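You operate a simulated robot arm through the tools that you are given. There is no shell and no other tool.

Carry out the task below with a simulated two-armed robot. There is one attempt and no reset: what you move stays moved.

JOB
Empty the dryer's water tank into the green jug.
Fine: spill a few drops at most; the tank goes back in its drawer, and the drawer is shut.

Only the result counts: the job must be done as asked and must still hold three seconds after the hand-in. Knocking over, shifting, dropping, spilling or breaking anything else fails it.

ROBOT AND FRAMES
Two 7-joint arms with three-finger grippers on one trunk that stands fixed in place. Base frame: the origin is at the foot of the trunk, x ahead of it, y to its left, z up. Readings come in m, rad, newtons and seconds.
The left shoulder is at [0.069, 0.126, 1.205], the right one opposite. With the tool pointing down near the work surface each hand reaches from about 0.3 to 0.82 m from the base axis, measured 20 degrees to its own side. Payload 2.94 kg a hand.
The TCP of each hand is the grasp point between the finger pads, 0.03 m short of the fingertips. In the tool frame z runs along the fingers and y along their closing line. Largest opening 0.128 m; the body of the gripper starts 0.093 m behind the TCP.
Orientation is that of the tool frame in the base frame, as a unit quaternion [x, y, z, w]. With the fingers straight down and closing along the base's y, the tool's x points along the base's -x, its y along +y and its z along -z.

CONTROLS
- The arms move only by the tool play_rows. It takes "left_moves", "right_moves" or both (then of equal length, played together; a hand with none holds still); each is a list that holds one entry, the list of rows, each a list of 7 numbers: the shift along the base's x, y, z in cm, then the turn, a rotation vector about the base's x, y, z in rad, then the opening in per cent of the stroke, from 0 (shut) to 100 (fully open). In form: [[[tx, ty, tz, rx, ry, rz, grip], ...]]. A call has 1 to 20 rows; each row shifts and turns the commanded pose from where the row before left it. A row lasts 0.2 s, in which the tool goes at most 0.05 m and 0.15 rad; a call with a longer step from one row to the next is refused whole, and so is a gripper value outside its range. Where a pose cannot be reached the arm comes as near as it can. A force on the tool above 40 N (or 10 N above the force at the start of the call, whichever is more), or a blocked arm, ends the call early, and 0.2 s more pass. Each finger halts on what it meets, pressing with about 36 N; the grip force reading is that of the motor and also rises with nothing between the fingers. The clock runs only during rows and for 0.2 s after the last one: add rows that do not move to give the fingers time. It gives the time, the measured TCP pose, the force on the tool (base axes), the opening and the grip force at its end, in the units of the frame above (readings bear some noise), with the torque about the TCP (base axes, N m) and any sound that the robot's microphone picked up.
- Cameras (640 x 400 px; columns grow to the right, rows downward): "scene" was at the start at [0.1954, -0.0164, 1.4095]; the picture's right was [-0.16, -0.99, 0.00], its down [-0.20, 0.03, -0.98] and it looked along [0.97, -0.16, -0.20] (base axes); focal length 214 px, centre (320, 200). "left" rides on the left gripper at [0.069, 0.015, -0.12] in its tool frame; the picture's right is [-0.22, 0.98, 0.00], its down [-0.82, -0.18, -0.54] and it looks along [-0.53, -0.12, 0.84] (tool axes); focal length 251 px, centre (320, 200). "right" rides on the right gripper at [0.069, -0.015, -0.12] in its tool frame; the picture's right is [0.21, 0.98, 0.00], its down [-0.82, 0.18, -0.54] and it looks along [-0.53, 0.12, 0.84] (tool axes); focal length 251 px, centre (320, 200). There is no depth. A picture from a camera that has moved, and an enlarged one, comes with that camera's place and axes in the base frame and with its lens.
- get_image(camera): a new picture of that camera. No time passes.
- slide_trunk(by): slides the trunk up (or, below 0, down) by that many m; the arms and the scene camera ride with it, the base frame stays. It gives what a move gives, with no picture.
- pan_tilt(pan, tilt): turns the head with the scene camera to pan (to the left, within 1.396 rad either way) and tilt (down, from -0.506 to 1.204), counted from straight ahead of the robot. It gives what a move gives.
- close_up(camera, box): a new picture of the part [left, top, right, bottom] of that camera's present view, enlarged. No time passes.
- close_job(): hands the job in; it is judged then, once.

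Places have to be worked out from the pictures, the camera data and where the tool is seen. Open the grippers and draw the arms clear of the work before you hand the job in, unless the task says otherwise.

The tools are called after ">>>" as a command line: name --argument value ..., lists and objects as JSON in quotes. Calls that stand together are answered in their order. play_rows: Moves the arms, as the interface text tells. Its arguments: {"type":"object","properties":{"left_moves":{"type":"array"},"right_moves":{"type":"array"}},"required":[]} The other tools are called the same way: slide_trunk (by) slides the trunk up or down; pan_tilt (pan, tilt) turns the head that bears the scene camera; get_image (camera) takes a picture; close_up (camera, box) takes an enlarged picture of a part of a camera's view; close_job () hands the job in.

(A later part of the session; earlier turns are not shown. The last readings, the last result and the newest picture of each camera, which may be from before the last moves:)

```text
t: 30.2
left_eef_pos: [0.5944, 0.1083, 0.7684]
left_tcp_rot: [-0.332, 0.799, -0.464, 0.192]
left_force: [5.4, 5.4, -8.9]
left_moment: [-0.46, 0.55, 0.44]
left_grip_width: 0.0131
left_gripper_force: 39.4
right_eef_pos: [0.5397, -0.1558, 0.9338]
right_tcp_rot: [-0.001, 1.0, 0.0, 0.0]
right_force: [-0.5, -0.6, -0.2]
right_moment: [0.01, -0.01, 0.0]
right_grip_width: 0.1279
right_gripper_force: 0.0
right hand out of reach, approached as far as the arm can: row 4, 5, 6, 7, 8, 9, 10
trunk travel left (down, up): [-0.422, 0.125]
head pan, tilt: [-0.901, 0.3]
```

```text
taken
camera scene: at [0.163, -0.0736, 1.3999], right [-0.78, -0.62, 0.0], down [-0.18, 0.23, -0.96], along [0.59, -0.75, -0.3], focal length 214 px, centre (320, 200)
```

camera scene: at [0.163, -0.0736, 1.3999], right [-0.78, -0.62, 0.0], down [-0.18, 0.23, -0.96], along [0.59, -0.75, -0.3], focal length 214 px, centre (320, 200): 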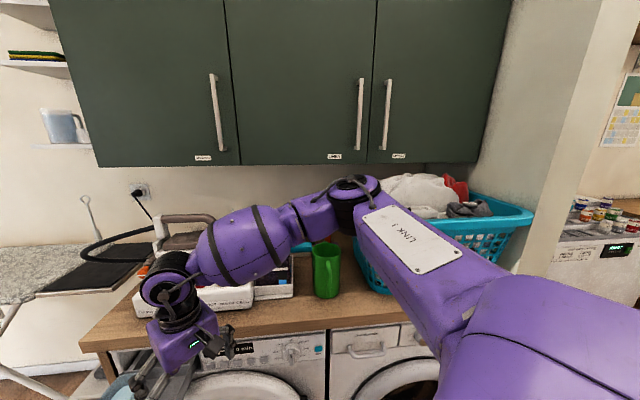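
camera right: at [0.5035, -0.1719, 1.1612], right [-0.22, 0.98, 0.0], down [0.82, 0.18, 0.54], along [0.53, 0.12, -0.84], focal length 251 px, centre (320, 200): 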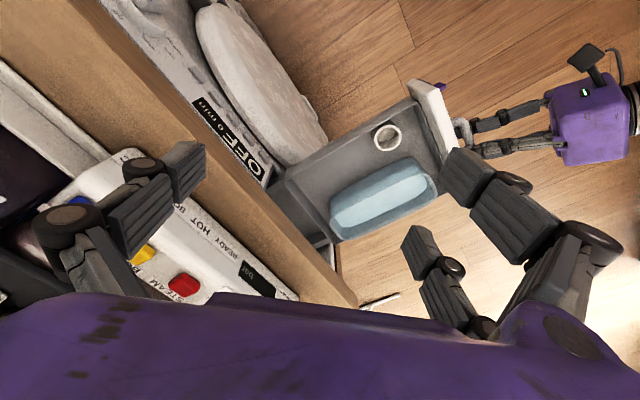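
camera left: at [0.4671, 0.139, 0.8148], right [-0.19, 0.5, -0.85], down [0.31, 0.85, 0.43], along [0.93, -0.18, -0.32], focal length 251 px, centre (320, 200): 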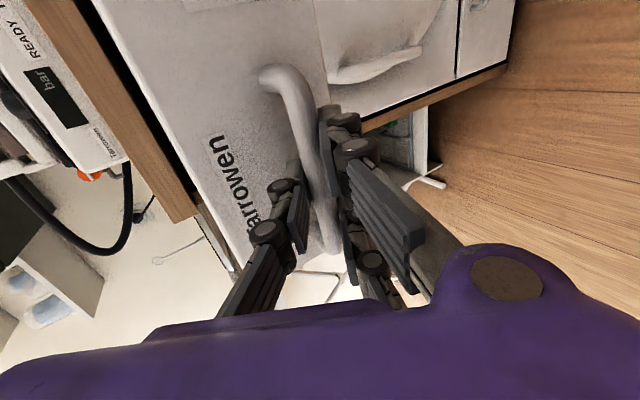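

Still limited. I'll test how motion straight ahead or outward behaves here to understand the limit, staying above the counter edge.

>>> play_rows --right_moves '[[[0, -2, 1.5, 0, 0, 0, 100], [0, -3, 2, 0, 0, 0, 100], [0, -3, 3, 0, 0, 0, 100], [0, -3, 3, 0, 0, 0, 100], [2, 0, 3, 0, 0, 0, 100], [3, 0, 3, 0, 0, 0, 100]]]'

>>> play_rows --right_moves '[[[3, 0, 2, 0, 0, 0, 100], [3, 0, 0, 0, 0, 0, 100], [3, 0, 0, 0, 0, 0, 100]]]'

>>> get_image --camera "scene"

```text
t: 31.6
left_eef_pos: [0.594, 0.1064, 0.7691]
left_tcp_rot: [-0.332, 0.799, -0.464, 0.192]
left_force: [6.3, 7.9, -7.8]
left_moment: [-0.94, 0.89, -0.7]
left_grip_width: 0.0127
left_gripper_force: 39.4
right_eef_pos: [0.59, -0.2647, 1.0886]
right_tcp_rot: [-0.002, 1.0, -0.001, -0.001]
right_force: [-0.5, -0.5, 0.4]
right_moment: [0.0, -0.02, -0.02]
right_grip_width: 0.128
right_gripper_force: 0.2
trunk travel left (down, up): [-0.422, 0.125]
head pan, tilt: [-0.901, 0.3]
```

```text
t: 32.4
left_eef_pos: [0.5932, 0.1081, 0.7689]
left_tcp_rot: [-0.332, 0.799, -0.463, 0.191]
left_force: [3.3, 5.0, -8.7]
left_moment: [-0.43, 0.55, 0.5]
left_grip_width: 0.0126
left_gripper_force: 39.5
right_eef_pos: [0.6506, -0.2662, 1.1095]
right_tcp_rot: [0.0, 1.0, -0.001, 0.0]
right_force: [0.3, 0.6, -0.1]
right_moment: [-0.04, -0.02, 0.02]
right_grip_width: 0.1276
right_gripper_force: 0.1
right hand out of reach, approached as far as the arm can: row 3
trunk travel left (down, up): [-0.422, 0.125]
head pan, tilt: [-0.901, 0.3]
```

```text
taken
camera scene: at [0.1618, -0.0724, 1.4001], right [-0.78, -0.62, 0.0], down [-0.18, 0.23, -0.96], along [0.59, -0.75, -0.29], focal length 214 px, centre (320, 200)
```

scene: 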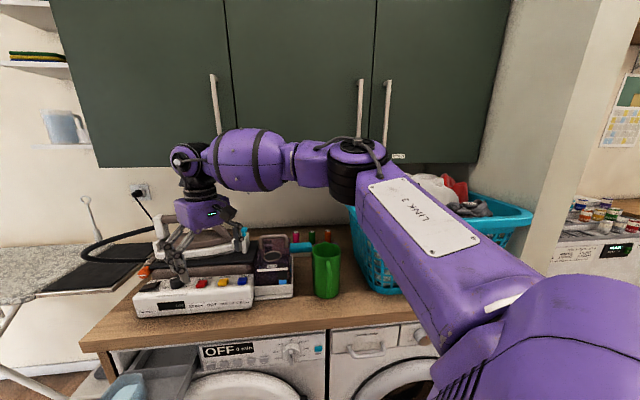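

The limit depends on the elbow swinging inward. The left arm managed a long reach earlier, so I'll look at its posture for comparison.

>>> pan_tilt --pan 0.5 --tilt 0.7

>>> get_image --camera "scene"

```text
t: 33.9
left_eef_pos: [0.5937, 0.1073, 0.7671]
left_tcp_rot: [-0.332, 0.799, -0.462, 0.191]
left_force: [4.9, 5.3, -9.1]
left_moment: [-0.51, 0.58, 0.44]
left_grip_width: 0.0126
left_gripper_force: 39.3
right_eef_pos: [0.6504, -0.265, 1.1083]
right_tcp_rot: [-0.002, 1.0, 0.0, -0.001]
right_force: [-0.8, -0.1, -0.6]
right_moment: [0.0, 0.01, 0.01]
right_grip_width: 0.1281
right_gripper_force: 0.1
trunk travel left (down, up): [-0.422, 0.125]
head pan, tilt: [0.499, 0.7]
```

```text
taken
camera scene: at [0.1795, 0.0401, 1.3637], right [0.48, -0.88, 0.0], down [-0.57, -0.31, -0.76], along [0.67, 0.37, -0.64], focal length 214 px, centre (320, 200)
```

scene: 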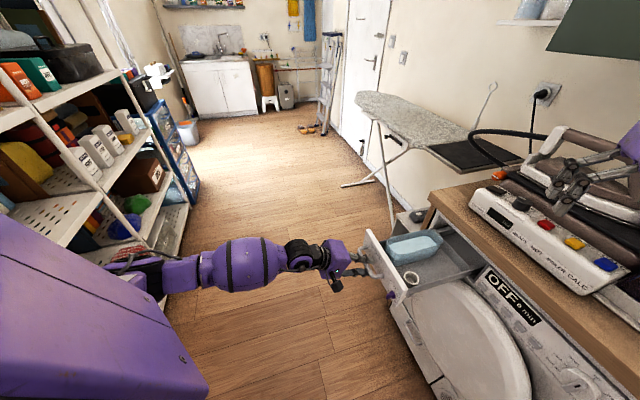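

The right fingers hang near the iron, so I'll back the right hand up and away first. Then I'll zoom on the tub's left side from this view.

>>> play_rows --right_moves '[[[-2, 0, 2, 0, 0, 0, 100], [-3, 0, 2, 0, 0, 0, 100], [-3, 0, 1, 0, 0, 0, 100], [-4, 0, 0, 0, 0, 0, 100], [-4, 0, 0, 0, 0, 0, 100], [-4, -2, 0, 0, 0, 0, 100], [-3, -2, 0, 0, 0, 0, 100]]]'

>>> close_up --camera "scene" --box '[340, 200, 500, 300]'

```text
t: 35.5
left_eef_pos: [0.5935, 0.1086, 0.7689]
left_tcp_rot: [-0.332, 0.799, -0.462, 0.192]
left_force: [1.2, 3.5, -9.2]
left_moment: [-0.04, 0.28, 1.66]
left_grip_width: 0.0127
left_gripper_force: 39.7
right_eef_pos: [0.4212, -0.3063, 1.1584]
right_tcp_rot: [-0.001, 1.0, 0.0, 0.0]
right_force: [-0.7, -0.6, -0.1]
right_moment: [0.02, 0.01, -0.01]
right_grip_width: 0.1279
right_gripper_force: 0.2
trunk travel left (down, up): [-0.422, 0.125]
head pan, tilt: [0.499, 0.7]
```

```text
4.00 times, centred on (420, 250) of scene
camera zoom: at [0.1791, 0.0394, 1.3638], right [0.48, -0.88, 0.0], down [-0.57, -0.31, -0.76], along [0.67, 0.37, -0.64], focal length 858 px, centre (-80, 0)
```

zoom: 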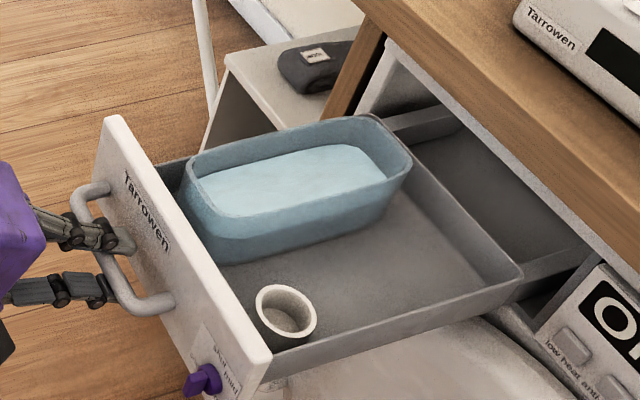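

The tub's walls flare outward and its rim sits close to the left tray wall. The left arm can reach here with a forward-tilted tool, so I'll release the bar, back away, rise, and roll the left gripper 90° so its fingers close across the tub's width and its camera looks down on it.

>>> play_rows --left_moves '[[[0, 0, 0, 0, 0, 0, 32], [0, 0, 0, 0, 0, 0, 36], [-1.5, 1.5, 1.25, 0, 0, 0, 36], [-1.5, 1.5, 1.25, 0, 0, 0, 36], [-1.5, 1.5, 1.25, 0, 0, 0, 36], [-1.5, 1.5, 1.25, 0, 0, 0, 36], [0, 0, 3, -0.0801, 0.0801, 0.0654, 60], [0, 0, 3, -0.0801, 0.0801, 0.0654, 80], [0, 0, 3, -0.0801, 0.0801, 0.0654, 90], [0, 0, 2, -0.0801, 0.0801, 0.0654, 90], [0, 0, 2, -0.0801, 0.0801, 0.0654, 90], [0, 0, 0, -0.0801, 0.0801, 0.0654, 90], [0, 0, 0, -0.0801, 0.0801, 0.0654, 90], [0, 0, 0, -0.0801, 0.0801, 0.0654, 90], [0, 0, 0, -0.0801, 0.0801, 0.0654, 90], [0, 0, 0, -0.0801, 0.0801, 0.0654, 90], [0, 0, 0, -0.0801, 0.0801, 0.0654, 90], [0, 0, 0, -0.0801, 0.0801, 0.0654, 90], [0, 0, 0, 0, 0, 0, 90]]]'

>>> get_image --camera "left"

>>> get_image --camera "scene"

```text
t: 39.5
left_eef_pos: [0.5324, 0.1672, 0.9478]
left_tcp_rot: [0.8, -0.33, 0.463, 0.191]
left_force: [-0.2, 0.7, -0.2]
left_moment: [-0.01, -0.01, 0.02]
left_grip_width: 0.1156
left_gripper_force: 0.1
right_eef_pos: [0.4202, -0.3055, 1.1577]
right_tcp_rot: [-0.001, 1.0, 0.0, 0.0]
right_force: [0.0, -1.2, -0.5]
right_moment: [0.0, -0.01, 0.0]
right_grip_width: 0.1282
right_gripper_force: 0.0
trunk travel left (down, up): [-0.422, 0.125]
head pan, tilt: [0.499, 0.7]
```

```text
taken
camera left: at [0.4733, 0.2056, 1.0684], right [-0.76, -0.62, -0.19], down [-0.5, 0.75, -0.44], along [0.41, -0.24, -0.88], focal length 251 px, centre (320, 200)
```

left: 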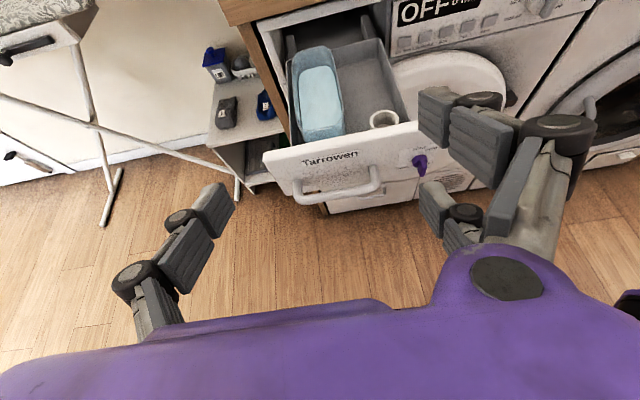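

```text
taken
camera scene: at [0.178, 0.0395, 1.3639], right [0.48, -0.88, 0.0], down [-0.57, -0.31, -0.76], along [0.67, 0.37, -0.64], focal length 214 px, centre (320, 200)
```

scene: 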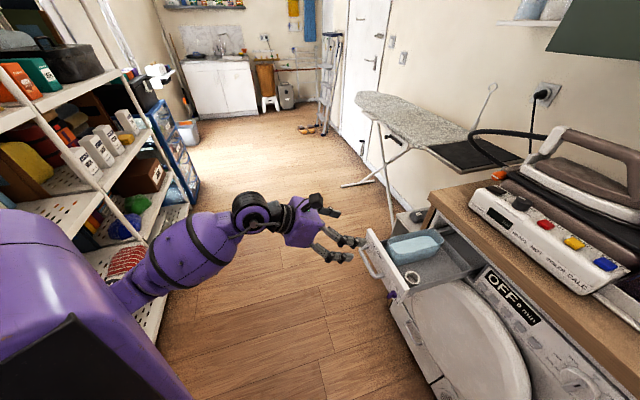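

The roll worked, and the left camera now looks down on the drawer. I'll zoom onto the tub.

>>> close_up --camera "left" --box '[250, 0, 430, 210]'

```text
1.90 times, centred on (340, 105) of left
camera zoom: at [0.4733, 0.2056, 1.0684], right [-0.76, -0.62, -0.19], down [-0.5, 0.75, -0.44], along [0.41, -0.24, -0.88], focal length 479 px, centre (282, 381)
```

zoom: 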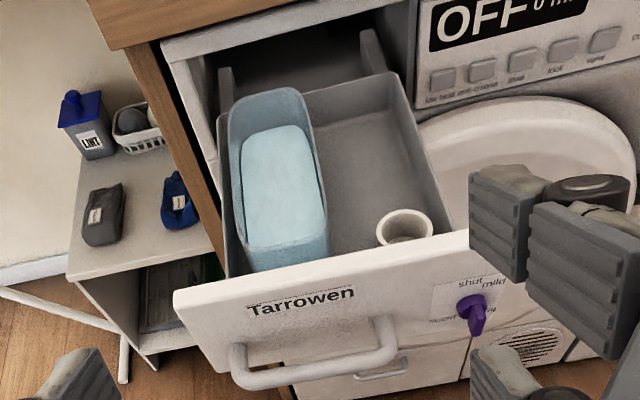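

I'll move the left hand over the tub for a closer top view, keeping its height.

>>> play_rows --left_moves '[[[2.0, -2.0, 0, 0, 0, 0, 90], [2.2, -2.2, 0, 0, 0, 0, 90], [2.2, -2.2, 0, 0, 0, 0, 90], [2.2, -2.2, 0, 0, 0, 0, 90], [2.2, -2.2, 0, 0, 0, 0, 90], [2.0, -2.0, 0, 0, 0, 0, 90], [0, 0, 0, 0, 0, 0, 90]]]'

>>> get_image --camera "left"

>>> close_up --camera "left" --box '[230, 60, 410, 240]'

```text
t: 41.1
left_eef_pos: [0.6627, 0.0408, 0.9491]
left_tcp_rot: [0.8, -0.331, 0.462, 0.19]
left_force: [-0.4, 0.4, 0.1]
left_moment: [-0.02, -0.01, -0.01]
left_grip_width: 0.1154
left_gripper_force: 0.1
right_eef_pos: [0.4199, -0.3049, 1.1583]
right_tcp_rot: [-0.001, 1.0, 0.0, 0.0]
right_force: [0.3, -0.6, 0.3]
right_moment: [-0.03, -0.03, -0.03]
right_grip_width: 0.1281
right_gripper_force: 0.2
trunk travel left (down, up): [-0.422, 0.125]
head pan, tilt: [0.499, 0.7]
```

```text
taken
camera left: at [0.6027, 0.0797, 1.0688], right [-0.76, -0.62, -0.19], down [-0.5, 0.75, -0.44], along [0.41, -0.24, -0.88], focal length 251 px, centre (320, 200)
```

left: 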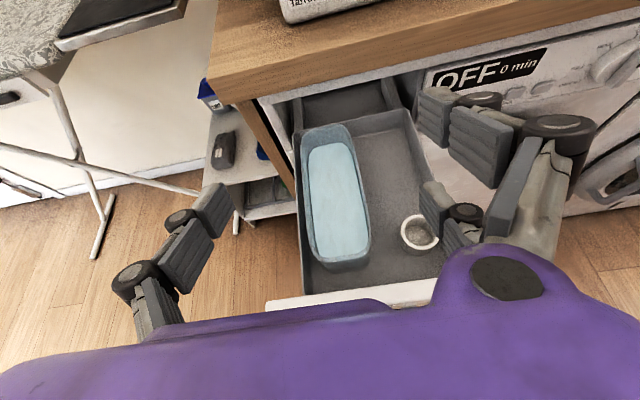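

```text
2.22 times, centred on (320, 150) of left
camera zoom: at [0.6027, 0.0797, 1.0688], right [-0.76, -0.62, -0.19], down [-0.5, 0.75, -0.44], along [0.41, -0.24, -0.88], focal length 559 px, centre (320, 311)
```

zoom: 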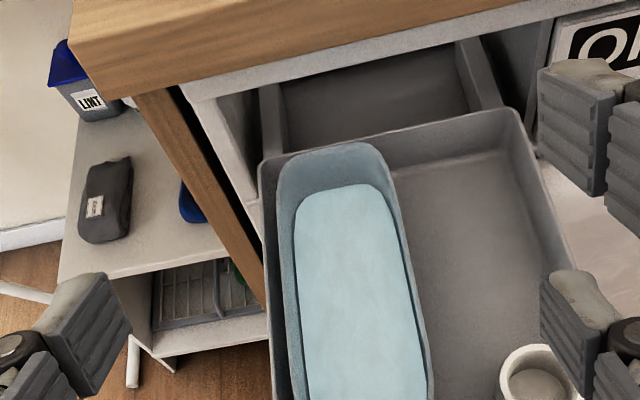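

This view gives the tub's rim: n from -0.608 to -0.422 along the drawer axis and u from -0.534 to -0.470 across it. That puts its centre near (0.719, -0.009), 18.6×6.4 cm, with a ~1.3 cm gap to the left tray wall. A vertical grasp would be best, so I'll test whether the left arm can pitch its tool fully down here.

>>> play_rows --left_moves '[[[0, 0, 0.5, 0.0926, 0.0926, 0, 90], [0, 0, 0.5, 0.0926, 0.0926, 0, 90], [0, 0, 0, 0.0926, 0.0926, 0, 90], [0, 0, 0, 0.0926, 0.0926, 0, 90], [0, 0, 0, 0.0926, 0.0926, 0, 90], [0, 0, 0, 0.0926, 0.0926, 0, 90], [0, 0, 0, 0.0926, 0.0926, 0, 90], [0, 0, 0, 0.0926, 0.0926, 0, 90], [0, 0, 0, 0, 0, 0, 90]]]'

>>> get_image --camera "scene"

```text
t: 43.1
left_eef_pos: [0.6617, 0.0399, 0.9594]
left_tcp_rot: [0.924, -0.383, -0.001, -0.002]
left_force: [0.0, 0.1, 0.2]
left_moment: [-0.04, -0.03, 0.02]
left_grip_width: 0.1152
left_gripper_force: 0.1
right_eef_pos: [0.4203, -0.3052, 1.159]
right_tcp_rot: [0.0, 1.0, 0.001, 0.001]
right_force: [-0.2, -0.7, -0.8]
right_moment: [-0.01, 0.0, -0.01]
right_grip_width: 0.1278
right_gripper_force: 0.0
trunk travel left (down, up): [-0.422, 0.125]
head pan, tilt: [0.499, 0.7]
```

```text
taken
camera scene: at [0.1777, 0.0401, 1.364], right [0.48, -0.88, 0.0], down [-0.57, -0.31, -0.76], along [0.67, 0.37, -0.64], focal length 214 px, centre (320, 200)
```

scene: 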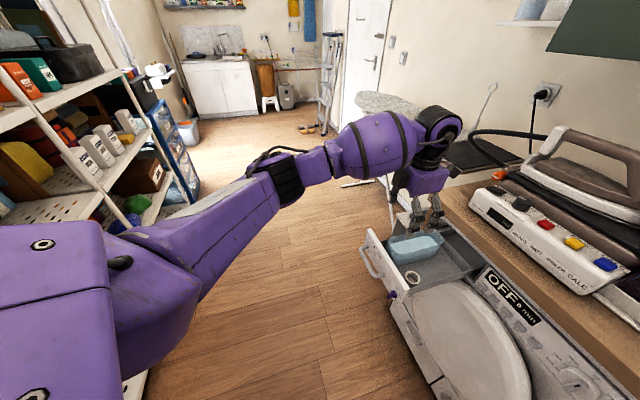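

The left arm reaches tool-down here with its elbow low, so the right arm likely can too if I bring it through the mirrored path, tilting the tool forward while descending. I'll withdraw the left hand and start yawing and tilting the right.

>>> play_rows --left_moves '[[[0, 0, 2, 0, 0, 0, 90], [0, 0, 2, 0, 0, 0, 90], [-2, 2, 1, 0, 0, 0, 90], [-2, 2, 1, 0, 0, 0, 90], [-2.5, 2.5, 1, 0, 0, 0, 90], [-2.5, 2.5, 1, 0, 0, 0, 90], [-2.5, 2.5, 1, 0, 0, 0, 90], [-2.5, 2.5, 1, 0, 0, 0, 90], [-2.5, 2.5, 1, 0, 0, 0, 90], [-2.5, 2.5, 0, 0, 0, 0, 90], [-2, 2, 0, 0, 0, 0, 90], [0, 0, 0, 0, 0, 0, 90]]]' --right_moves '[[[0, 0, 0, 0, 0, -0.131, 100], [0, 0, 0, 0, 0, -0.131, 100], [0, 0, 0, 0, 0, -0.131, 100], [0, 0, 0, 0, 0, -0.131, 100], [0, 0, 0, 0, 0, -0.131, 100], [0, 0, 0, 0, 0, -0.131, 100], [0, 0, 0, 0.0926, -0.0926, 0, 100], [0, 0, 0, 0.0926, -0.0926, 0, 100], [0, 0, 0, 0.0926, -0.0926, 0, 100], [0, 0, 0, 0.0926, -0.0926, 0, 100], [0, 0, 0, 0.0926, -0.0926, 0, 100], [0, 0, 0, 0.0926, -0.0926, 0, 100]]]'

>>> pan_tilt --pan -0.6 --tilt 0.4

>>> get_image --camera "scene"

```text
t: 45.7
left_eef_pos: [0.452, 0.2493, 1.0689]
left_tcp_rot: [0.924, -0.383, -0.001, -0.002]
left_force: [0.1, 0.0, -0.6]
left_moment: [0.03, 0.0, -0.02]
left_grip_width: 0.1153
left_gripper_force: 0.1
right_eef_pos: [0.419, -0.3067, 1.1575]
right_tcp_rot: [0.353, 0.853, 0.355, 0.147]
right_force: [-0.6, 0.5, 0.3]
right_moment: [0.03, 0.01, 0.01]
right_grip_width: 0.128
right_gripper_force: 0.0
trunk travel left (down, up): [-0.422, 0.125]
head pan, tilt: [0.499, 0.7]
```

```text
t: 47.0
left_eef_pos: [0.4504, 0.2491, 1.0695]
left_tcp_rot: [0.924, -0.383, 0.0, -0.002]
left_force: [0.3, -0.2, 0.3]
left_moment: [0.02, 0.02, 0.0]
left_grip_width: 0.1152
left_gripper_force: 0.2
right_eef_pos: [0.4193, -0.3071, 1.1567]
right_tcp_rot: [0.354, 0.853, 0.353, 0.146]
right_force: [-0.4, -0.1, 0.3]
right_moment: [-0.02, 0.0, 0.01]
right_grip_width: 0.128
right_gripper_force: 0.2
trunk travel left (down, up): [-0.422, 0.125]
head pan, tilt: [-0.6, 0.4]
```

```text
taken
camera scene: at [0.18, -0.0535, 1.3908], right [-0.56, -0.83, 0.0], down [-0.32, 0.22, -0.92], along [0.76, -0.52, -0.39], focal length 214 px, centre (320, 200)
```

scene: 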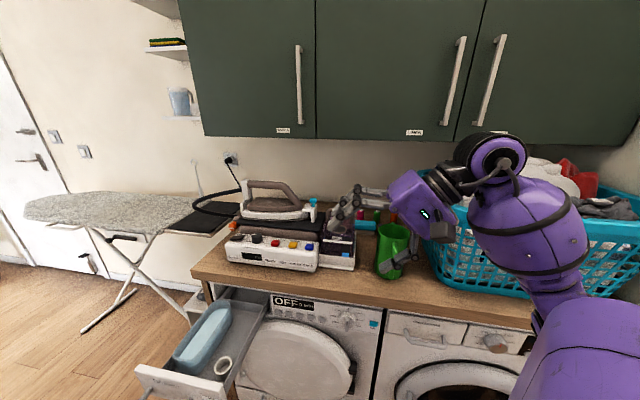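

The right elbow has dropped as hoped. I'll advance the tilted right hand parallel to the counter, about 13 cm in front of its edge, toward the space above the tub.

>>> play_rows --right_moves '[[[1.5, 1.5, -0.5, 0, 0, 0, 100], [2.2, 2.2, -1.2, 0, 0, 0, 100], [2.2, 2.2, -1.2, 0, 0, 0, 100], [2.2, 2.2, -1.3, 0, 0, 0, 100], [2.2, 2.2, -1.3, 0, 0, 0, 100], [2.2, 2.2, -1.3, 0, 0, 0, 100], [2.2, 2.2, -1.3, 0, 0, 0, 100], [2.2, 2.2, -1.3, 0, 0, 0, 100], [2.2, 2.2, -1.3, 0, 0, 0, 100], [2.2, 2.2, -1.3, 0, 0, 0, 100], [2.2, 2.2, -1.3, 0, 0, 0, 100], [2.2, 2.2, -1.3, 0, 0, 0, 100], [0, 0, 0, 0, 0, 0, 100]]]'

>>> get_image --camera "scene"

```text
t: 49.8
left_eef_pos: [0.4513, 0.2492, 1.0701]
left_tcp_rot: [0.924, -0.383, 0.0, -0.003]
left_force: [-0.1, 0.6, 0.7]
left_moment: [0.02, -0.01, 0.0]
left_grip_width: 0.1153
left_gripper_force: 0.1
right_eef_pos: [0.6743, -0.0477, 1.0118]
right_tcp_rot: [0.354, 0.853, 0.354, 0.146]
right_force: [0.1, 0.1, -0.3]
right_moment: [0.03, -0.04, -0.01]
right_grip_width: 0.128
right_gripper_force: 0.1
trunk travel left (down, up): [-0.422, 0.125]
head pan, tilt: [-0.6, 0.4]
```

```text
taken
camera scene: at [0.1794, -0.0539, 1.3909], right [-0.56, -0.83, 0.0], down [-0.32, 0.22, -0.92], along [0.76, -0.52, -0.39], focal length 214 px, centre (320, 200)
```

scene: 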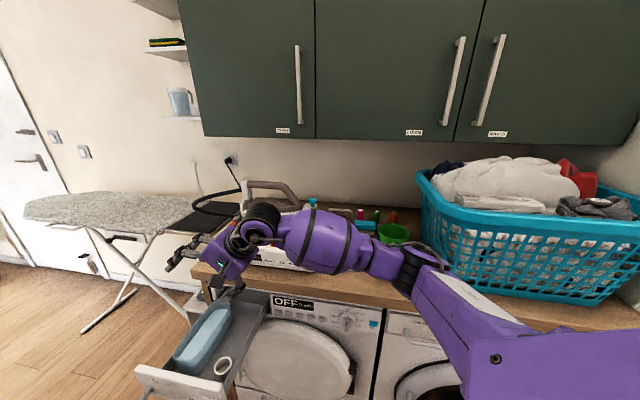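

It reached with no complaint. Now I'll pitch the tool back to vertical while centring it above the tub.

>>> play_rows --right_moves '[[[0.5, 0.5, 0, -0.0926, 0.0926, 0, 100], [0.7, 0.6, 0, -0.0926, 0.0926, 0, 100], [0.8, 0.7, 0, -0.0926, 0.0926, 0, 100], [0.8, 0.7, 0, -0.0926, 0.0926, 0, 100], [0.8, 0.7, 0, -0.0926, 0.0926, 0, 100], [0.8, 0.7, 0, -0.0926, 0.0926, 0, 100], [0, 0, 0, 0, 0, 0, 100]]]'

>>> get_image --camera "scene"

>>> get_image --camera "right"

```text
t: 51.4
left_eef_pos: [0.4494, 0.2485, 1.069]
left_tcp_rot: [0.924, -0.383, 0.0, -0.002]
left_force: [0.2, -0.5, 0.5]
left_moment: [0.01, -0.02, 0.03]
left_grip_width: 0.1147
left_gripper_force: 0.0
right_eef_pos: [0.7189, -0.0119, 1.0108]
right_tcp_rot: [0.383, 0.924, 0.0, 0.0]
right_force: [-0.1, 0.1, 0.4]
right_moment: [0.01, -0.03, -0.01]
right_grip_width: 0.128
right_gripper_force: 0.0
trunk travel left (down, up): [-0.422, 0.125]
head pan, tilt: [-0.6, 0.4]
```

```text
taken
camera scene: at [0.1796, -0.0546, 1.3908], right [-0.56, -0.83, 0.0], down [-0.32, 0.22, -0.92], along [0.76, -0.52, -0.39], focal length 214 px, centre (320, 200)
```

scene: 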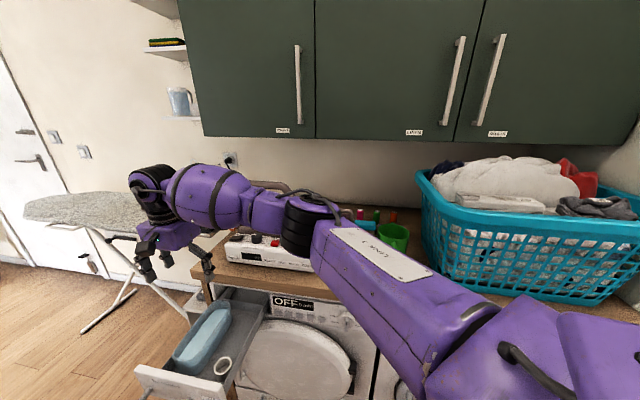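

```text
taken
camera right: at [0.6589, 0.0272, 1.1304], right [0.54, 0.84, 0.0], down [0.71, -0.45, 0.54], along [0.46, -0.29, -0.84], focal length 251 px, centre (320, 200)
```

right: 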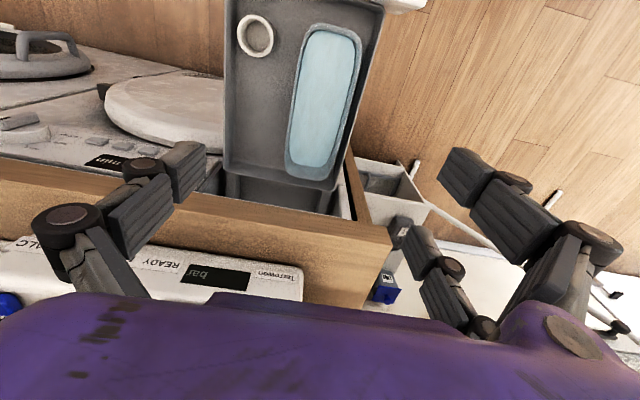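

The right hand now hangs vertically above the tub. Before taking the water I'll dry-run the carry and pour path with the empty gripper, first moving parallel to the counter, rising, then turning toward the jug.

>>> play_rows --right_moves '[[[-1.5, -1.5, 1.5, 0, 0, 0, 100], [-2.2, -2.2, 2.2, 0, 0, 0, 100], [-2.2, -2.2, 2.2, 0, 0, 0, 100], [-2.2, -2.2, 2.2, 0, 0, 0, 100], [-2.2, -2.2, 2.2, 0, 0, 0, 100], [-2.2, -2.2, 2.2, 0, 0, 0, 100], [-2.0, -2.5, 2.2, 0, 0, 0.1, 100], [-2.0, -2.5, 2.0, 0, 0, 0.1, 100], [-1.5, -3, 1.5, 0, 0, 0.1, 100], [0, -3, 1, 0, 0, 0.12, 100], [1, -3, 0, 0, 0, 0.12, 100], [1.5, -3, 0, 0, 0, 0.12, 100], [1.5, -3, 0, 0, 0, 0.12, 100], [1.5, -3, 0, 0, 0, 0.12, 100], [1.5, -3, 0, 0, 0, 0.13, 100], [1.0, -3, 0, 0, 0, 0.13, 100], [0, 0, 0, 0, 0, 0, 100]]]'

>>> get_image --camera "scene"

>>> get_image --camera "right"

```text
t: 55.0
left_eef_pos: [0.4518, 0.2483, 1.0692]
left_tcp_rot: [0.924, -0.383, 0.0, -0.002]
left_force: [0.5, -0.1, -0.2]
left_moment: [-0.01, 0.02, 0.01]
left_grip_width: 0.1151
left_gripper_force: 0.0
right_eef_pos: [0.5763, -0.373, 1.2022]
right_tcp_rot: [-0.183, 0.983, 0.0, 0.0]
right_force: [-0.2, 0.2, -0.6]
right_moment: [0.0, 0.04, -0.02]
right_grip_width: 0.1283
right_gripper_force: 0.1
right hand out of reach, approached as far as the arm can: row 16
trunk travel left (down, up): [-0.422, 0.125]
head pan, tilt: [-0.6, 0.4]
```

```text
taken
camera scene: at [0.1812, -0.0538, 1.3906], right [-0.56, -0.83, 0.0], down [-0.32, 0.22, -0.92], along [0.76, -0.52, -0.39], focal length 214 px, centre (320, 200)
```

scene: 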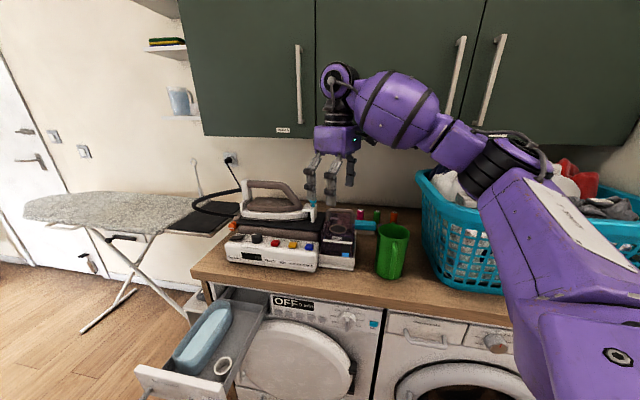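

```text
taken
camera right: at [0.5161, -0.4113, 1.3206], right [-0.55, 0.83, 0.0], down [0.7, 0.46, 0.54], along [0.45, 0.3, -0.84], focal length 251 px, centre (320, 200)
```

right: 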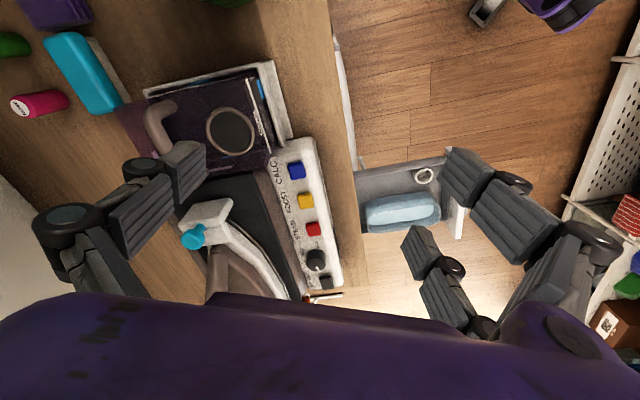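

The carry works up to (0.576, -0.373, 1.20), then the arm hits a limit because the hand is high relative to the shoulder. I'll raise the trunk so the pour happens lower relative to the shoulder, then keep testing.

>>> slide_trunk --by 0.12

>>> play_rows --right_moves '[[[0, -2, -1, 0, 0, 0, 100], [0, -3, -2, 0, 0, 0, 100], [0, -3, -2, 0, 0, 0, 100], [0.5, -3, -2, 0, 0, 0, 100], [1, -2, -1, 0, 0, 0, 100], [0, 0, 0, 0, 0, 0, 100]]]'

>>> get_image --camera "scene"

>>> get_image --camera "right"

```text
t: 56.5
left_eef_pos: [0.4513, 0.2496, 1.1873]
left_tcp_rot: [0.924, -0.383, -0.002, -0.002]
left_force: [0.3, 0.2, -0.2]
left_moment: [0.02, 0.01, 0.01]
left_grip_width: 0.1152
left_gripper_force: 0.0
right_eef_pos: [0.4872, -0.3721, 1.4934]
right_tcp_rot: [-0.181, 0.97, -0.03, 0.16]
right_force: [0.6, -0.7, -0.4]
right_moment: [-0.02, 0.03, -0.01]
right_grip_width: 0.1281
right_gripper_force: 0.0
trunk travel left (down, up): [-0.542, 0.005]
head pan, tilt: [-0.6, 0.4]
```

```text
t: 57.9
left_eef_pos: [0.4511, 0.2495, 1.189]
left_tcp_rot: [0.924, -0.383, 0.0, -0.003]
left_force: [-1.1, 0.6, 0.1]
left_moment: [0.01, 0.02, 0.01]
left_grip_width: 0.1151
left_gripper_force: 0.0
right_eef_pos: [0.4608, -0.4107, 1.4006]
right_tcp_rot: [-0.18, 0.97, -0.031, 0.162]
right_force: [0.0, 0.4, 0.2]
right_moment: [0.03, 0.04, -0.01]
right_grip_width: 0.1279
right_gripper_force: 0.0
right hand out of reach, approached as far as the arm can: row 1, 2, 3, 4, 5
trunk travel left (down, up): [-0.542, 0.005]
head pan, tilt: [-0.6, 0.4]
```

```text
taken
camera scene: at [0.084, -0.0535, 1.527], right [-0.56, -0.83, 0.0], down [-0.32, 0.22, -0.92], along [0.76, -0.52, -0.39], focal length 214 px, centre (320, 200)
```

scene: 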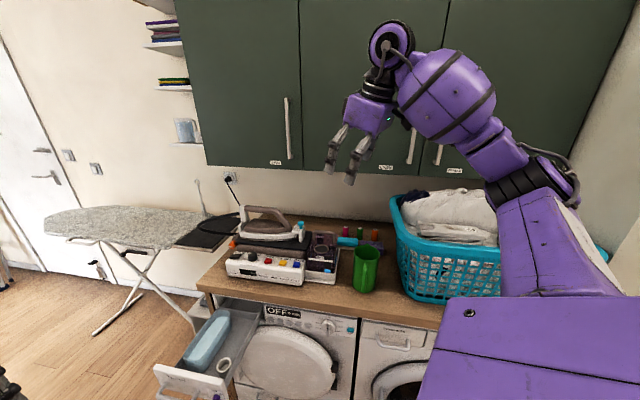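

```text
taken
camera right: at [0.3665, -0.4488, 1.4946], right [-0.52, 0.83, -0.18], down [0.49, 0.46, 0.74], along [0.7, 0.3, -0.65], focal length 251 px, centre (320, 200)
```

right: 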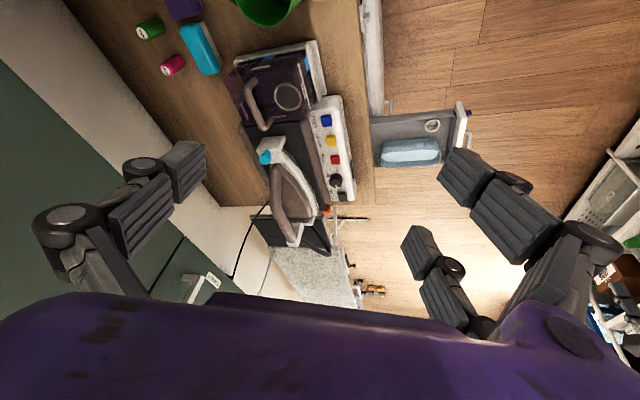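

The trunk slide shifted the scene camera and the right hand oddly, so parts may be in contact. I'll take a zero move and a new picture to see the settled state before doing anything else.

>>> play_rows --right_moves '[[[0, 0, 0, 0, 0, 0, 100], [0, 0, 0, 0, 0, 0, 100], [0, 0, 0, 0, 0, 0, 100]]]'

>>> pan_tilt --pan -0.9 --tilt 0.3

>>> get_image --camera "scene"

```text
t: 58.7
left_eef_pos: [0.4513, 0.2479, 1.1889]
left_tcp_rot: [0.924, -0.383, 0.0, -0.001]
left_force: [0.3, 0.7, 0.2]
left_moment: [-0.01, 0.02, 0.01]
left_grip_width: 0.115
left_gripper_force: 0.1
right_eef_pos: [0.4616, -0.4118, 1.4019]
right_tcp_rot: [-0.181, 0.969, -0.03, 0.162]
right_force: [-0.2, 0.5, 0.5]
right_moment: [0.01, -0.03, 0.01]
right_grip_width: 0.1279
right_gripper_force: 0.0
trunk travel left (down, up): [-0.542, 0.005]
head pan, tilt: [-0.6, 0.4]
```

```text
t: 59.5
left_eef_pos: [0.4516, 0.2496, 1.1891]
left_tcp_rot: [0.924, -0.382, 0.0, -0.002]
left_force: [0.8, 1.1, 0.4]
left_moment: [0.02, 0.01, -0.02]
left_grip_width: 0.1151
left_gripper_force: 0.1
right_eef_pos: [0.4621, -0.4114, 1.4017]
right_tcp_rot: [-0.181, 0.97, -0.031, 0.162]
right_force: [0.6, 0.2, -0.2]
right_moment: [0.02, 0.02, 0.01]
right_grip_width: 0.128
right_gripper_force: 0.1
trunk travel left (down, up): [-0.542, 0.005]
head pan, tilt: [-0.901, 0.3]
```

```text
taken
camera scene: at [0.0662, -0.0744, 1.5362], right [-0.78, -0.62, 0.0], down [-0.18, 0.23, -0.96], along [0.59, -0.75, -0.3], focal length 214 px, centre (320, 200)
```

scene: 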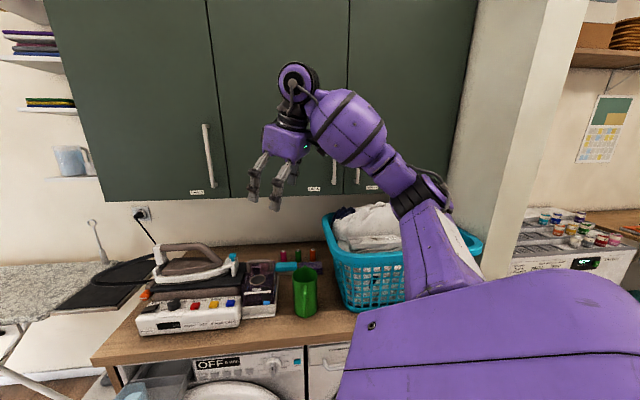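

Raising the trunk also moved the shoulders back by about 10 cm in x, which hurts reach. I'll bring the trunk back to where it was and check.

>>> slide_trunk --by -0.12

>>> get_image --camera "scene"

```text
t: 61.0
left_eef_pos: [0.4506, 0.2498, 1.07]
left_tcp_rot: [0.924, -0.383, 0.001, -0.002]
left_force: [0.0, 0.1, 0.9]
left_moment: [0.02, 0.02, -0.03]
left_grip_width: 0.1152
left_gripper_force: 0.1
right_eef_pos: [0.4607, -0.4098, 1.282]
right_tcp_rot: [-0.181, 0.97, -0.03, 0.161]
right_force: [-0.1, -0.3, 0.1]
right_moment: [-0.01, 0.0, -0.02]
right_grip_width: 0.128
right_gripper_force: 0.1
trunk travel left (down, up): [-0.422, 0.125]
head pan, tilt: [-0.901, 0.3]
```

```text
taken
camera scene: at [0.1615, -0.0745, 1.4001], right [-0.78, -0.62, 0.0], down [-0.18, 0.23, -0.96], along [0.59, -0.75, -0.3], focal length 214 px, centre (320, 200)
```

scene: 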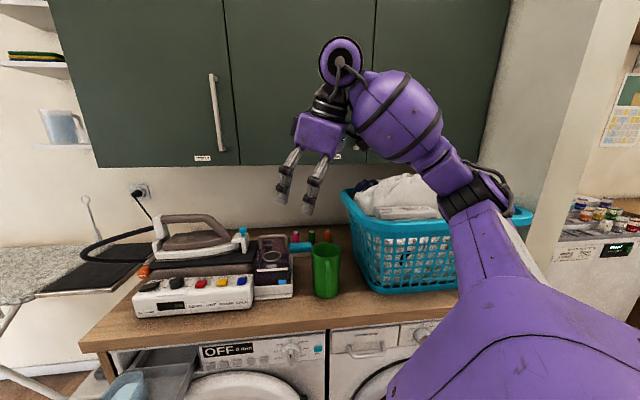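

The trunk is back at its original height. Now I'll test the end-of-pour pose with the empty right hand, pitching the tool forward toward horizontal above the jug.

>>> play_rows --right_moves '[[[0.45, -1.0, -0.5, 0.0487, -0.118, 0, 80], [0.45, -1.23, -0.55, 0.0487, -0.118, 0, 60], [0.45, -1.23, -0.55, 0.0487, -0.118, 0, 50], [0.45, -1.23, -0.55, 0.0487, -0.118, 0, 50], [0.45, -1.23, -0.55, 0.0487, -0.118, 0, 50], [0.45, -1.23, -0.55, 0.0487, -0.118, 0, 50], [0.45, -1.23, -0.55, 0.0487, -0.118, 0, 50], [0.45, -1.23, -0.55, 0.0487, -0.118, 0, 50], [0.45, -1.23, -0.55, 0.0487, -0.118, 0, 50], [0.45, -1.23, -0.55, 0.0487, -0.118, 0, 50], [0.45, -1.23, -0.55, 0.0487, -0.118, 0, 50], [0, 0, 0, 0, 0, 0, 50]]]'

>>> get_image --camera "scene"

>>> get_image --camera "right"

```text
t: 63.6
left_eef_pos: [0.4513, 0.2503, 1.0688]
left_tcp_rot: [0.924, -0.383, 0.001, -0.002]
left_force: [0.6, 0.4, 0.0]
left_moment: [-0.06, -0.03, -0.02]
left_grip_width: 0.1153
left_gripper_force: 0.1
right_eef_pos: [0.557, -0.4456, 1.2632]
right_tcp_rot: [-0.082, 0.652, 0.107, 0.747]
right_force: [0.1, 0.7, -0.1]
right_moment: [0.01, 0.02, -0.02]
right_grip_width: 0.064
right_gripper_force: 0.1
right hand out of reach, approached as far as the arm can: row 3, 5, 7
trunk travel left (down, up): [-0.422, 0.125]
head pan, tilt: [-0.901, 0.3]
```

```text
taken
camera scene: at [0.1611, -0.0722, 1.4002], right [-0.78, -0.62, 0.0], down [-0.18, 0.23, -0.96], along [0.59, -0.75, -0.29], focal length 214 px, centre (320, 200)
```

scene: 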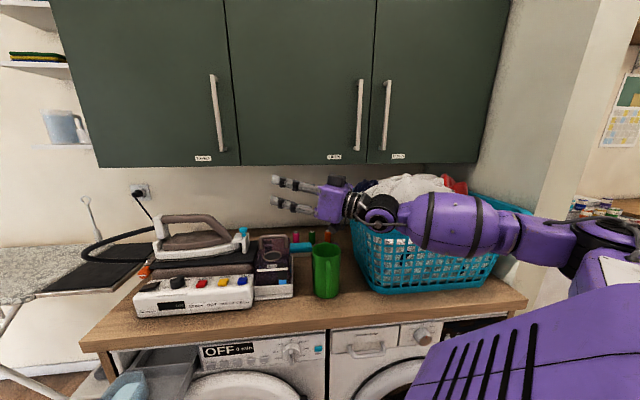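

```text
taken
camera right: at [0.4559, -0.4859, 1.1772], right [-0.23, 0.95, -0.2], down [-0.67, -0.01, 0.74], along [0.7, 0.3, 0.64], focal length 251 px, centre (320, 200)
```

right: 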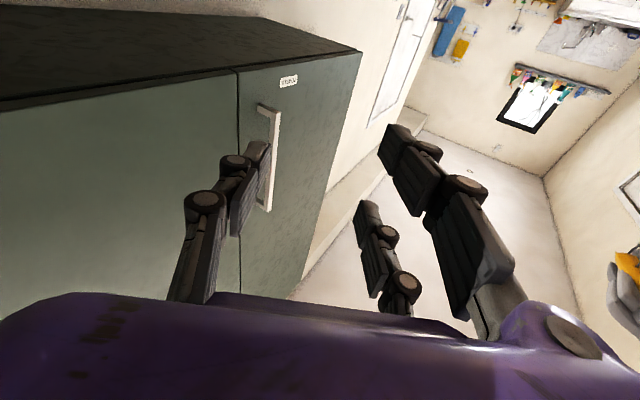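

The tool is now horizontal with the arm in a natural posture. I'll test sliding it to the final pour position over the jug.

>>> play_rows --right_moves '[[[-0.8, -2, -1, 0, 0, 0, 50], [-0.8, -2, -1, 0, 0, 0, 50], [-0.8, -2, -1, 0, 0, 0, 50], [-0.8, -2, -1, 0, 0, 0, 50], [-0.8, -2, -1, 0, 0, 0, 50], [0, 0, 0, 0, 0, 0, 50]]]'

>>> get_image --camera "scene"

```text
t: 64.8
left_eef_pos: [0.4503, 0.2513, 1.0706]
left_tcp_rot: [0.924, -0.383, 0.001, -0.001]
left_force: [-1.0, -2.3, 1.4]
left_moment: [0.13, -0.09, 0.02]
left_grip_width: 0.1153
left_gripper_force: 0.4
right_eef_pos: [0.5249, -0.5132, 1.2364]
right_tcp_rot: [-0.1, 0.636, 0.122, 0.755]
right_force: [21.5, 11.0, 13.1]
right_moment: [-0.01, 0.21, -0.19]
right_grip_width: 0.064
right_gripper_force: 0.0
trunk travel left (down, up): [-0.422, 0.125]
head pan, tilt: [-0.901, 0.3]
stopped in row 5 (right hand): the force on the tool passed its limit at 64 N (the readings are from after the stop); the commanded pose is now the measured one
```

```text
taken
camera scene: at [0.159, -0.0708, 1.4008], right [-0.78, -0.62, 0.0], down [-0.18, 0.23, -0.96], along [0.59, -0.75, -0.29], focal length 214 px, centre (320, 200)
```

scene: 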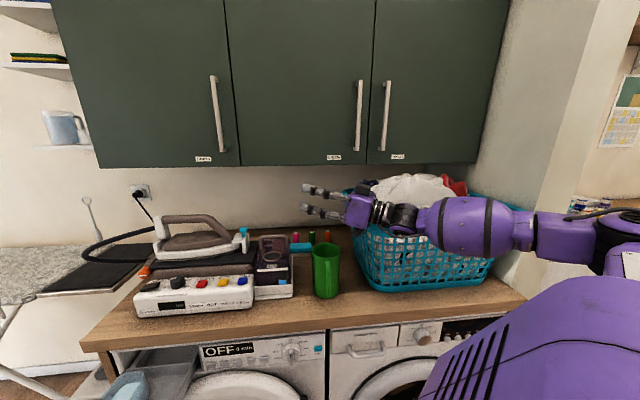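

The hand touched something, probably the basket, so I'll reverse that last motion at once and look.

>>> play_rows --right_moves '[[[0.8, 2, 1.5, 0, 0, 0, 50], [0.8, 2, 1.5, 0, 0, 0, 50], [0.8, 2, 1, 0, 0, 0, 50]]]'

>>> get_image --camera "scene"

>>> close_up --camera "scene" --box '[280, 150, 540, 312]'

```text
t: 65.6
left_eef_pos: [0.4513, 0.2472, 1.0687]
left_tcp_rot: [0.924, -0.383, -0.002, -0.002]
left_force: [0.6, 0.5, -0.6]
left_moment: [0.0, 0.02, 0.02]
left_grip_width: 0.115
left_gripper_force: 0.1
right_eef_pos: [0.5504, -0.4685, 1.2656]
right_tcp_rot: [-0.09, 0.645, 0.117, 0.75]
right_force: [-0.1, 0.2, 0.5]
right_moment: [-0.01, 0.0, 0.01]
right_grip_width: 0.0639
right_gripper_force: 0.1
trunk travel left (down, up): [-0.422, 0.125]
head pan, tilt: [-0.901, 0.3]
```

```text
taken
camera scene: at [0.1619, -0.0755, 1.3999], right [-0.78, -0.62, 0.0], down [-0.18, 0.23, -0.95], along [0.59, -0.75, -0.3], focal length 214 px, centre (320, 200)
```

scene: 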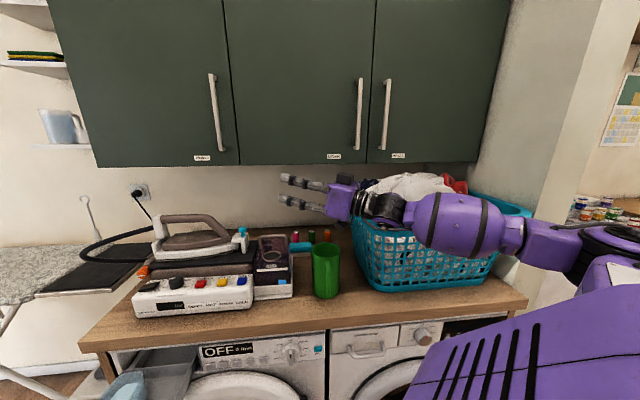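

```text
2.46 times, centred on (410, 231) of scene
camera zoom: at [0.1619, -0.0755, 1.3999], right [-0.78, -0.62, 0.0], down [-0.18, 0.23, -0.95], along [0.59, -0.75, -0.3], focal length 528 px, centre (98, 124)
```

zoom: 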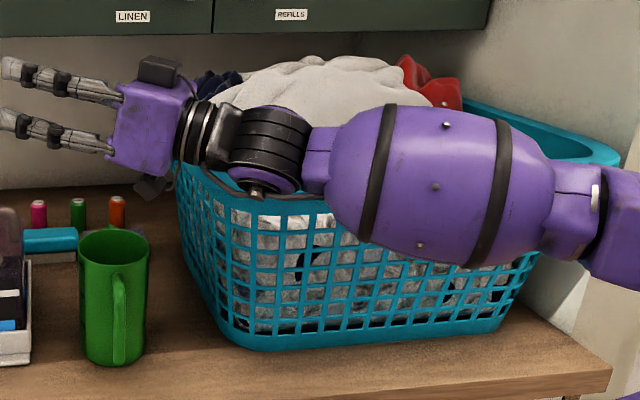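

The basket looks unmoved, but I'll verify against the first pictures using the same head pose.

>>> pan_tilt --pan -0.4 --tilt 0.75

>>> get_image --camera "scene"

>>> close_up --camera "scene" --box '[370, 210, 580, 340]'

```text
t: 66.5
left_eef_pos: [0.45, 0.2483, 1.068]
left_tcp_rot: [0.924, -0.382, 0.0, -0.002]
left_force: [-0.3, -0.1, 0.0]
left_moment: [0.0, 0.03, -0.03]
left_grip_width: 0.1153
left_gripper_force: 0.1
right_eef_pos: [0.5489, -0.466, 1.2653]
right_tcp_rot: [-0.091, 0.645, 0.117, 0.75]
right_force: [-0.7, -0.7, 0.1]
right_moment: [-0.02, 0.02, -0.01]
right_grip_width: 0.0643
right_gripper_force: 0.1
trunk travel left (down, up): [-0.422, 0.125]
head pan, tilt: [-0.4, 0.75]
```

```text
taken
camera scene: at [0.1799, -0.0352, 1.361], right [-0.4, -0.91, 0.0], down [-0.61, 0.27, -0.74], along [0.68, -0.3, -0.67], focal length 214 px, centre (320, 200)
```

scene: 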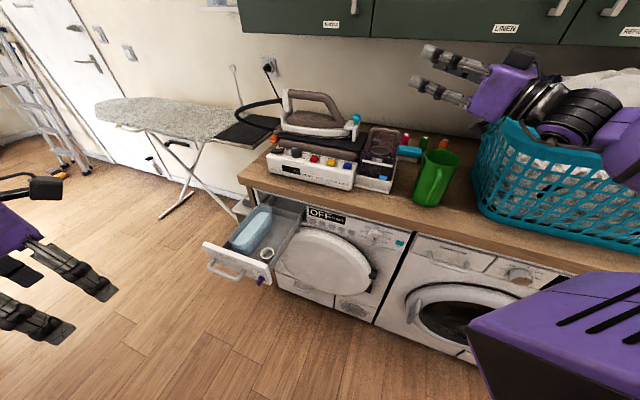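

```text
3.05 times, centred on (475, 275) of scene
camera zoom: at [0.1799, -0.0352, 1.361], right [-0.4, -0.91, 0.0], down [-0.61, 0.27, -0.74], along [0.68, -0.3, -0.67], focal length 654 px, centre (-152, -29)
```

zoom: 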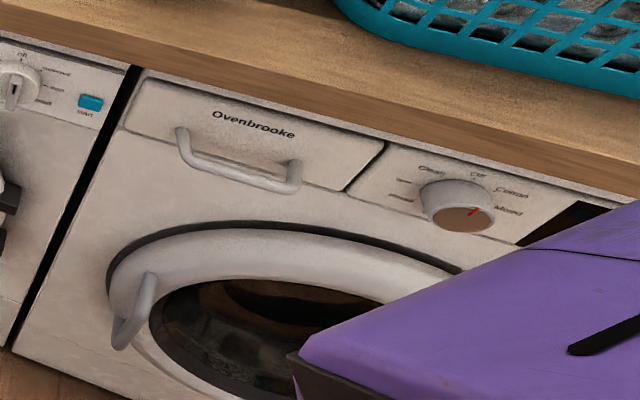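

The basket seems to be in place within measuring error. The pour should come straight from the front (pour direction along n) to stay clear of the basket, with the wrist camera on top. I'll retreat to open space and unpitch the hand, then test whether the right wrist can yaw to +135°.

>>> play_rows --right_moves '[[[-1.2, 2, 0.5, -0.0487, 0.118, 0, 50], [-1.2, 2, 0, -0.0487, 0.118, 0, 50], [-1.2, 2, 0, -0.0487, 0.118, 0, 50], [-1.2, 2, 0, -0.0487, 0.118, 0, 50], [-1.2, 2, 0, -0.0487, 0.118, 0, 50], [-1.2, 2, 0, -0.0487, 0.118, 0, 50], [-1.2, 2, -0.5, -0.0487, 0.118, 0, 50], [-1.2, 2, -1, -0.0487, 0.118, 0, 50], [0, 0, 0, 0, 0, 0, 50]]]'

>>> play_rows --right_moves '[[[0, 0, 0, 0, 0, 0.14, 50], [0, 0, 0, 0, 0, 0.14, 50], [0, 0, 0, 0, 0, 0.14, 50], [0, 0, 0, 0, 0, 0.14, 50], [0, 0, 0, 0, 0, 0.14, 50], [0, 0, 0, 0, 0, 0.14, 50], [0, 0, 0, 0, 0, 0.14, 50], [0, 0, 0, 0, 0, 0, 50]]]'

>>> get_image --camera "scene"

```text
t: 68.5
left_eef_pos: [0.4505, 0.2482, 1.0687]
left_tcp_rot: [0.924, -0.383, 0.0, -0.002]
left_force: [-1.1, 0.7, 0.2]
left_moment: [0.0, 0.0, 0.04]
left_grip_width: 0.1151
left_gripper_force: 0.1
right_eef_pos: [0.4899, -0.3614, 1.2184]
right_tcp_rot: [-0.14, 0.827, 0.064, 0.541]
right_force: [-0.5, -1.0, -0.2]
right_moment: [0.02, -0.03, -0.02]
right_grip_width: 0.064
right_gripper_force: 0.1
right hand out of reach, approached as far as the arm can: row 3, 4, 5, 6, 7
trunk travel left (down, up): [-0.422, 0.125]
head pan, tilt: [-0.4, 0.75]
```

```text
t: 70.3
left_eef_pos: [0.4506, 0.2485, 1.0704]
left_tcp_rot: [0.924, -0.383, 0.0, -0.002]
left_force: [-0.9, -0.1, -0.2]
left_moment: [0.01, -0.05, -0.03]
left_grip_width: 0.1156
left_gripper_force: 0.0
right_eef_pos: [0.508, -0.2989, 1.2442]
right_tcp_rot: [-0.214, 0.807, 0.125, 0.536]
right_force: [-0.4, 0.3, 0.0]
right_moment: [0.01, 0.01, -0.04]
right_grip_width: 0.0641
right_gripper_force: 0.0
right hand out of reach, approached as far as the arm can: row 1, 2, 3, 4, 5, 6, 7
trunk travel left (down, up): [-0.422, 0.125]
head pan, tilt: [-0.4, 0.75]
```

```text
taken
camera scene: at [0.1739, -0.0485, 1.366], right [-0.56, -0.83, 0.0], down [-0.52, 0.35, -0.78], along [0.65, -0.43, -0.63], focal length 214 px, centre (320, 200)
```

scene: 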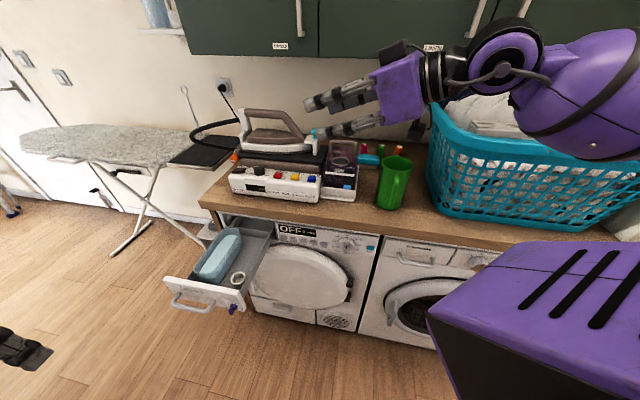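

The head got nudged again, so the raised upper arm is crowding it when the hand is near the body. I'll move the right hand outward and lower, and from there test rolling the wrist about its own axis.

>>> play_rows --right_moves '[[[0, -1.5, -1.5, 0, 0, 0, 50], [0, -1.5, -2, 0, 0, 0, 50], [0, -1, -2, 0, 0, 0, 50], [0, 0, 0, 0.114, 0.06, -0.055, 50], [0, 0, 0, 0.114, 0.06, -0.055, 50], [0, 0, 0, 0.114, 0.06, -0.055, 50], [0, 0, 0, 0.114, 0.06, -0.055, 50], [0, 0, 0, 0, 0, 0, 50]]]'

>>> get_image --camera "scene"

```text
t: 72.1
left_eef_pos: [0.4503, 0.2492, 1.0693]
left_tcp_rot: [0.924, -0.383, 0.0, -0.002]
left_force: [0.6, 1.1, -0.7]
left_moment: [-0.04, 0.01, -0.03]
left_grip_width: 0.1152
left_gripper_force: 0.0
right_eef_pos: [0.5109, -0.31, 1.2198]
right_tcp_rot: [0.018, 0.834, 0.268, 0.483]
right_force: [0.1, -0.2, 0.7]
right_moment: [0.02, -0.02, 0.0]
right_grip_width: 0.064
right_gripper_force: 0.1
right hand out of reach, approached as far as the arm can: row 1, 2, 3
trunk travel left (down, up): [-0.422, 0.125]
head pan, tilt: [-0.4, 0.75]
```

```text
taken
camera scene: at [0.1797, -0.0335, 1.3597], right [-0.39, -0.92, 0.0], down [-0.63, 0.27, -0.73], along [0.67, -0.28, -0.68], focal length 214 px, centre (320, 200)
```

scene: 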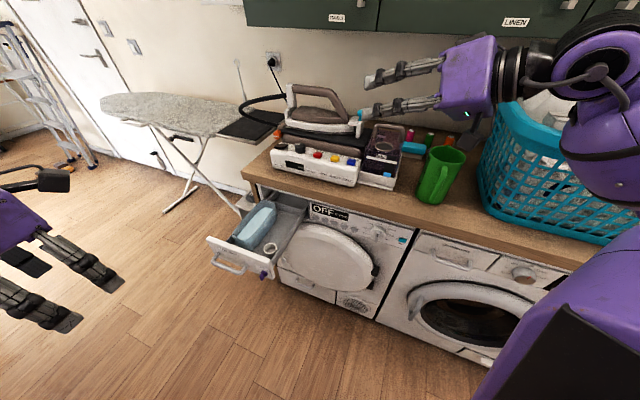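

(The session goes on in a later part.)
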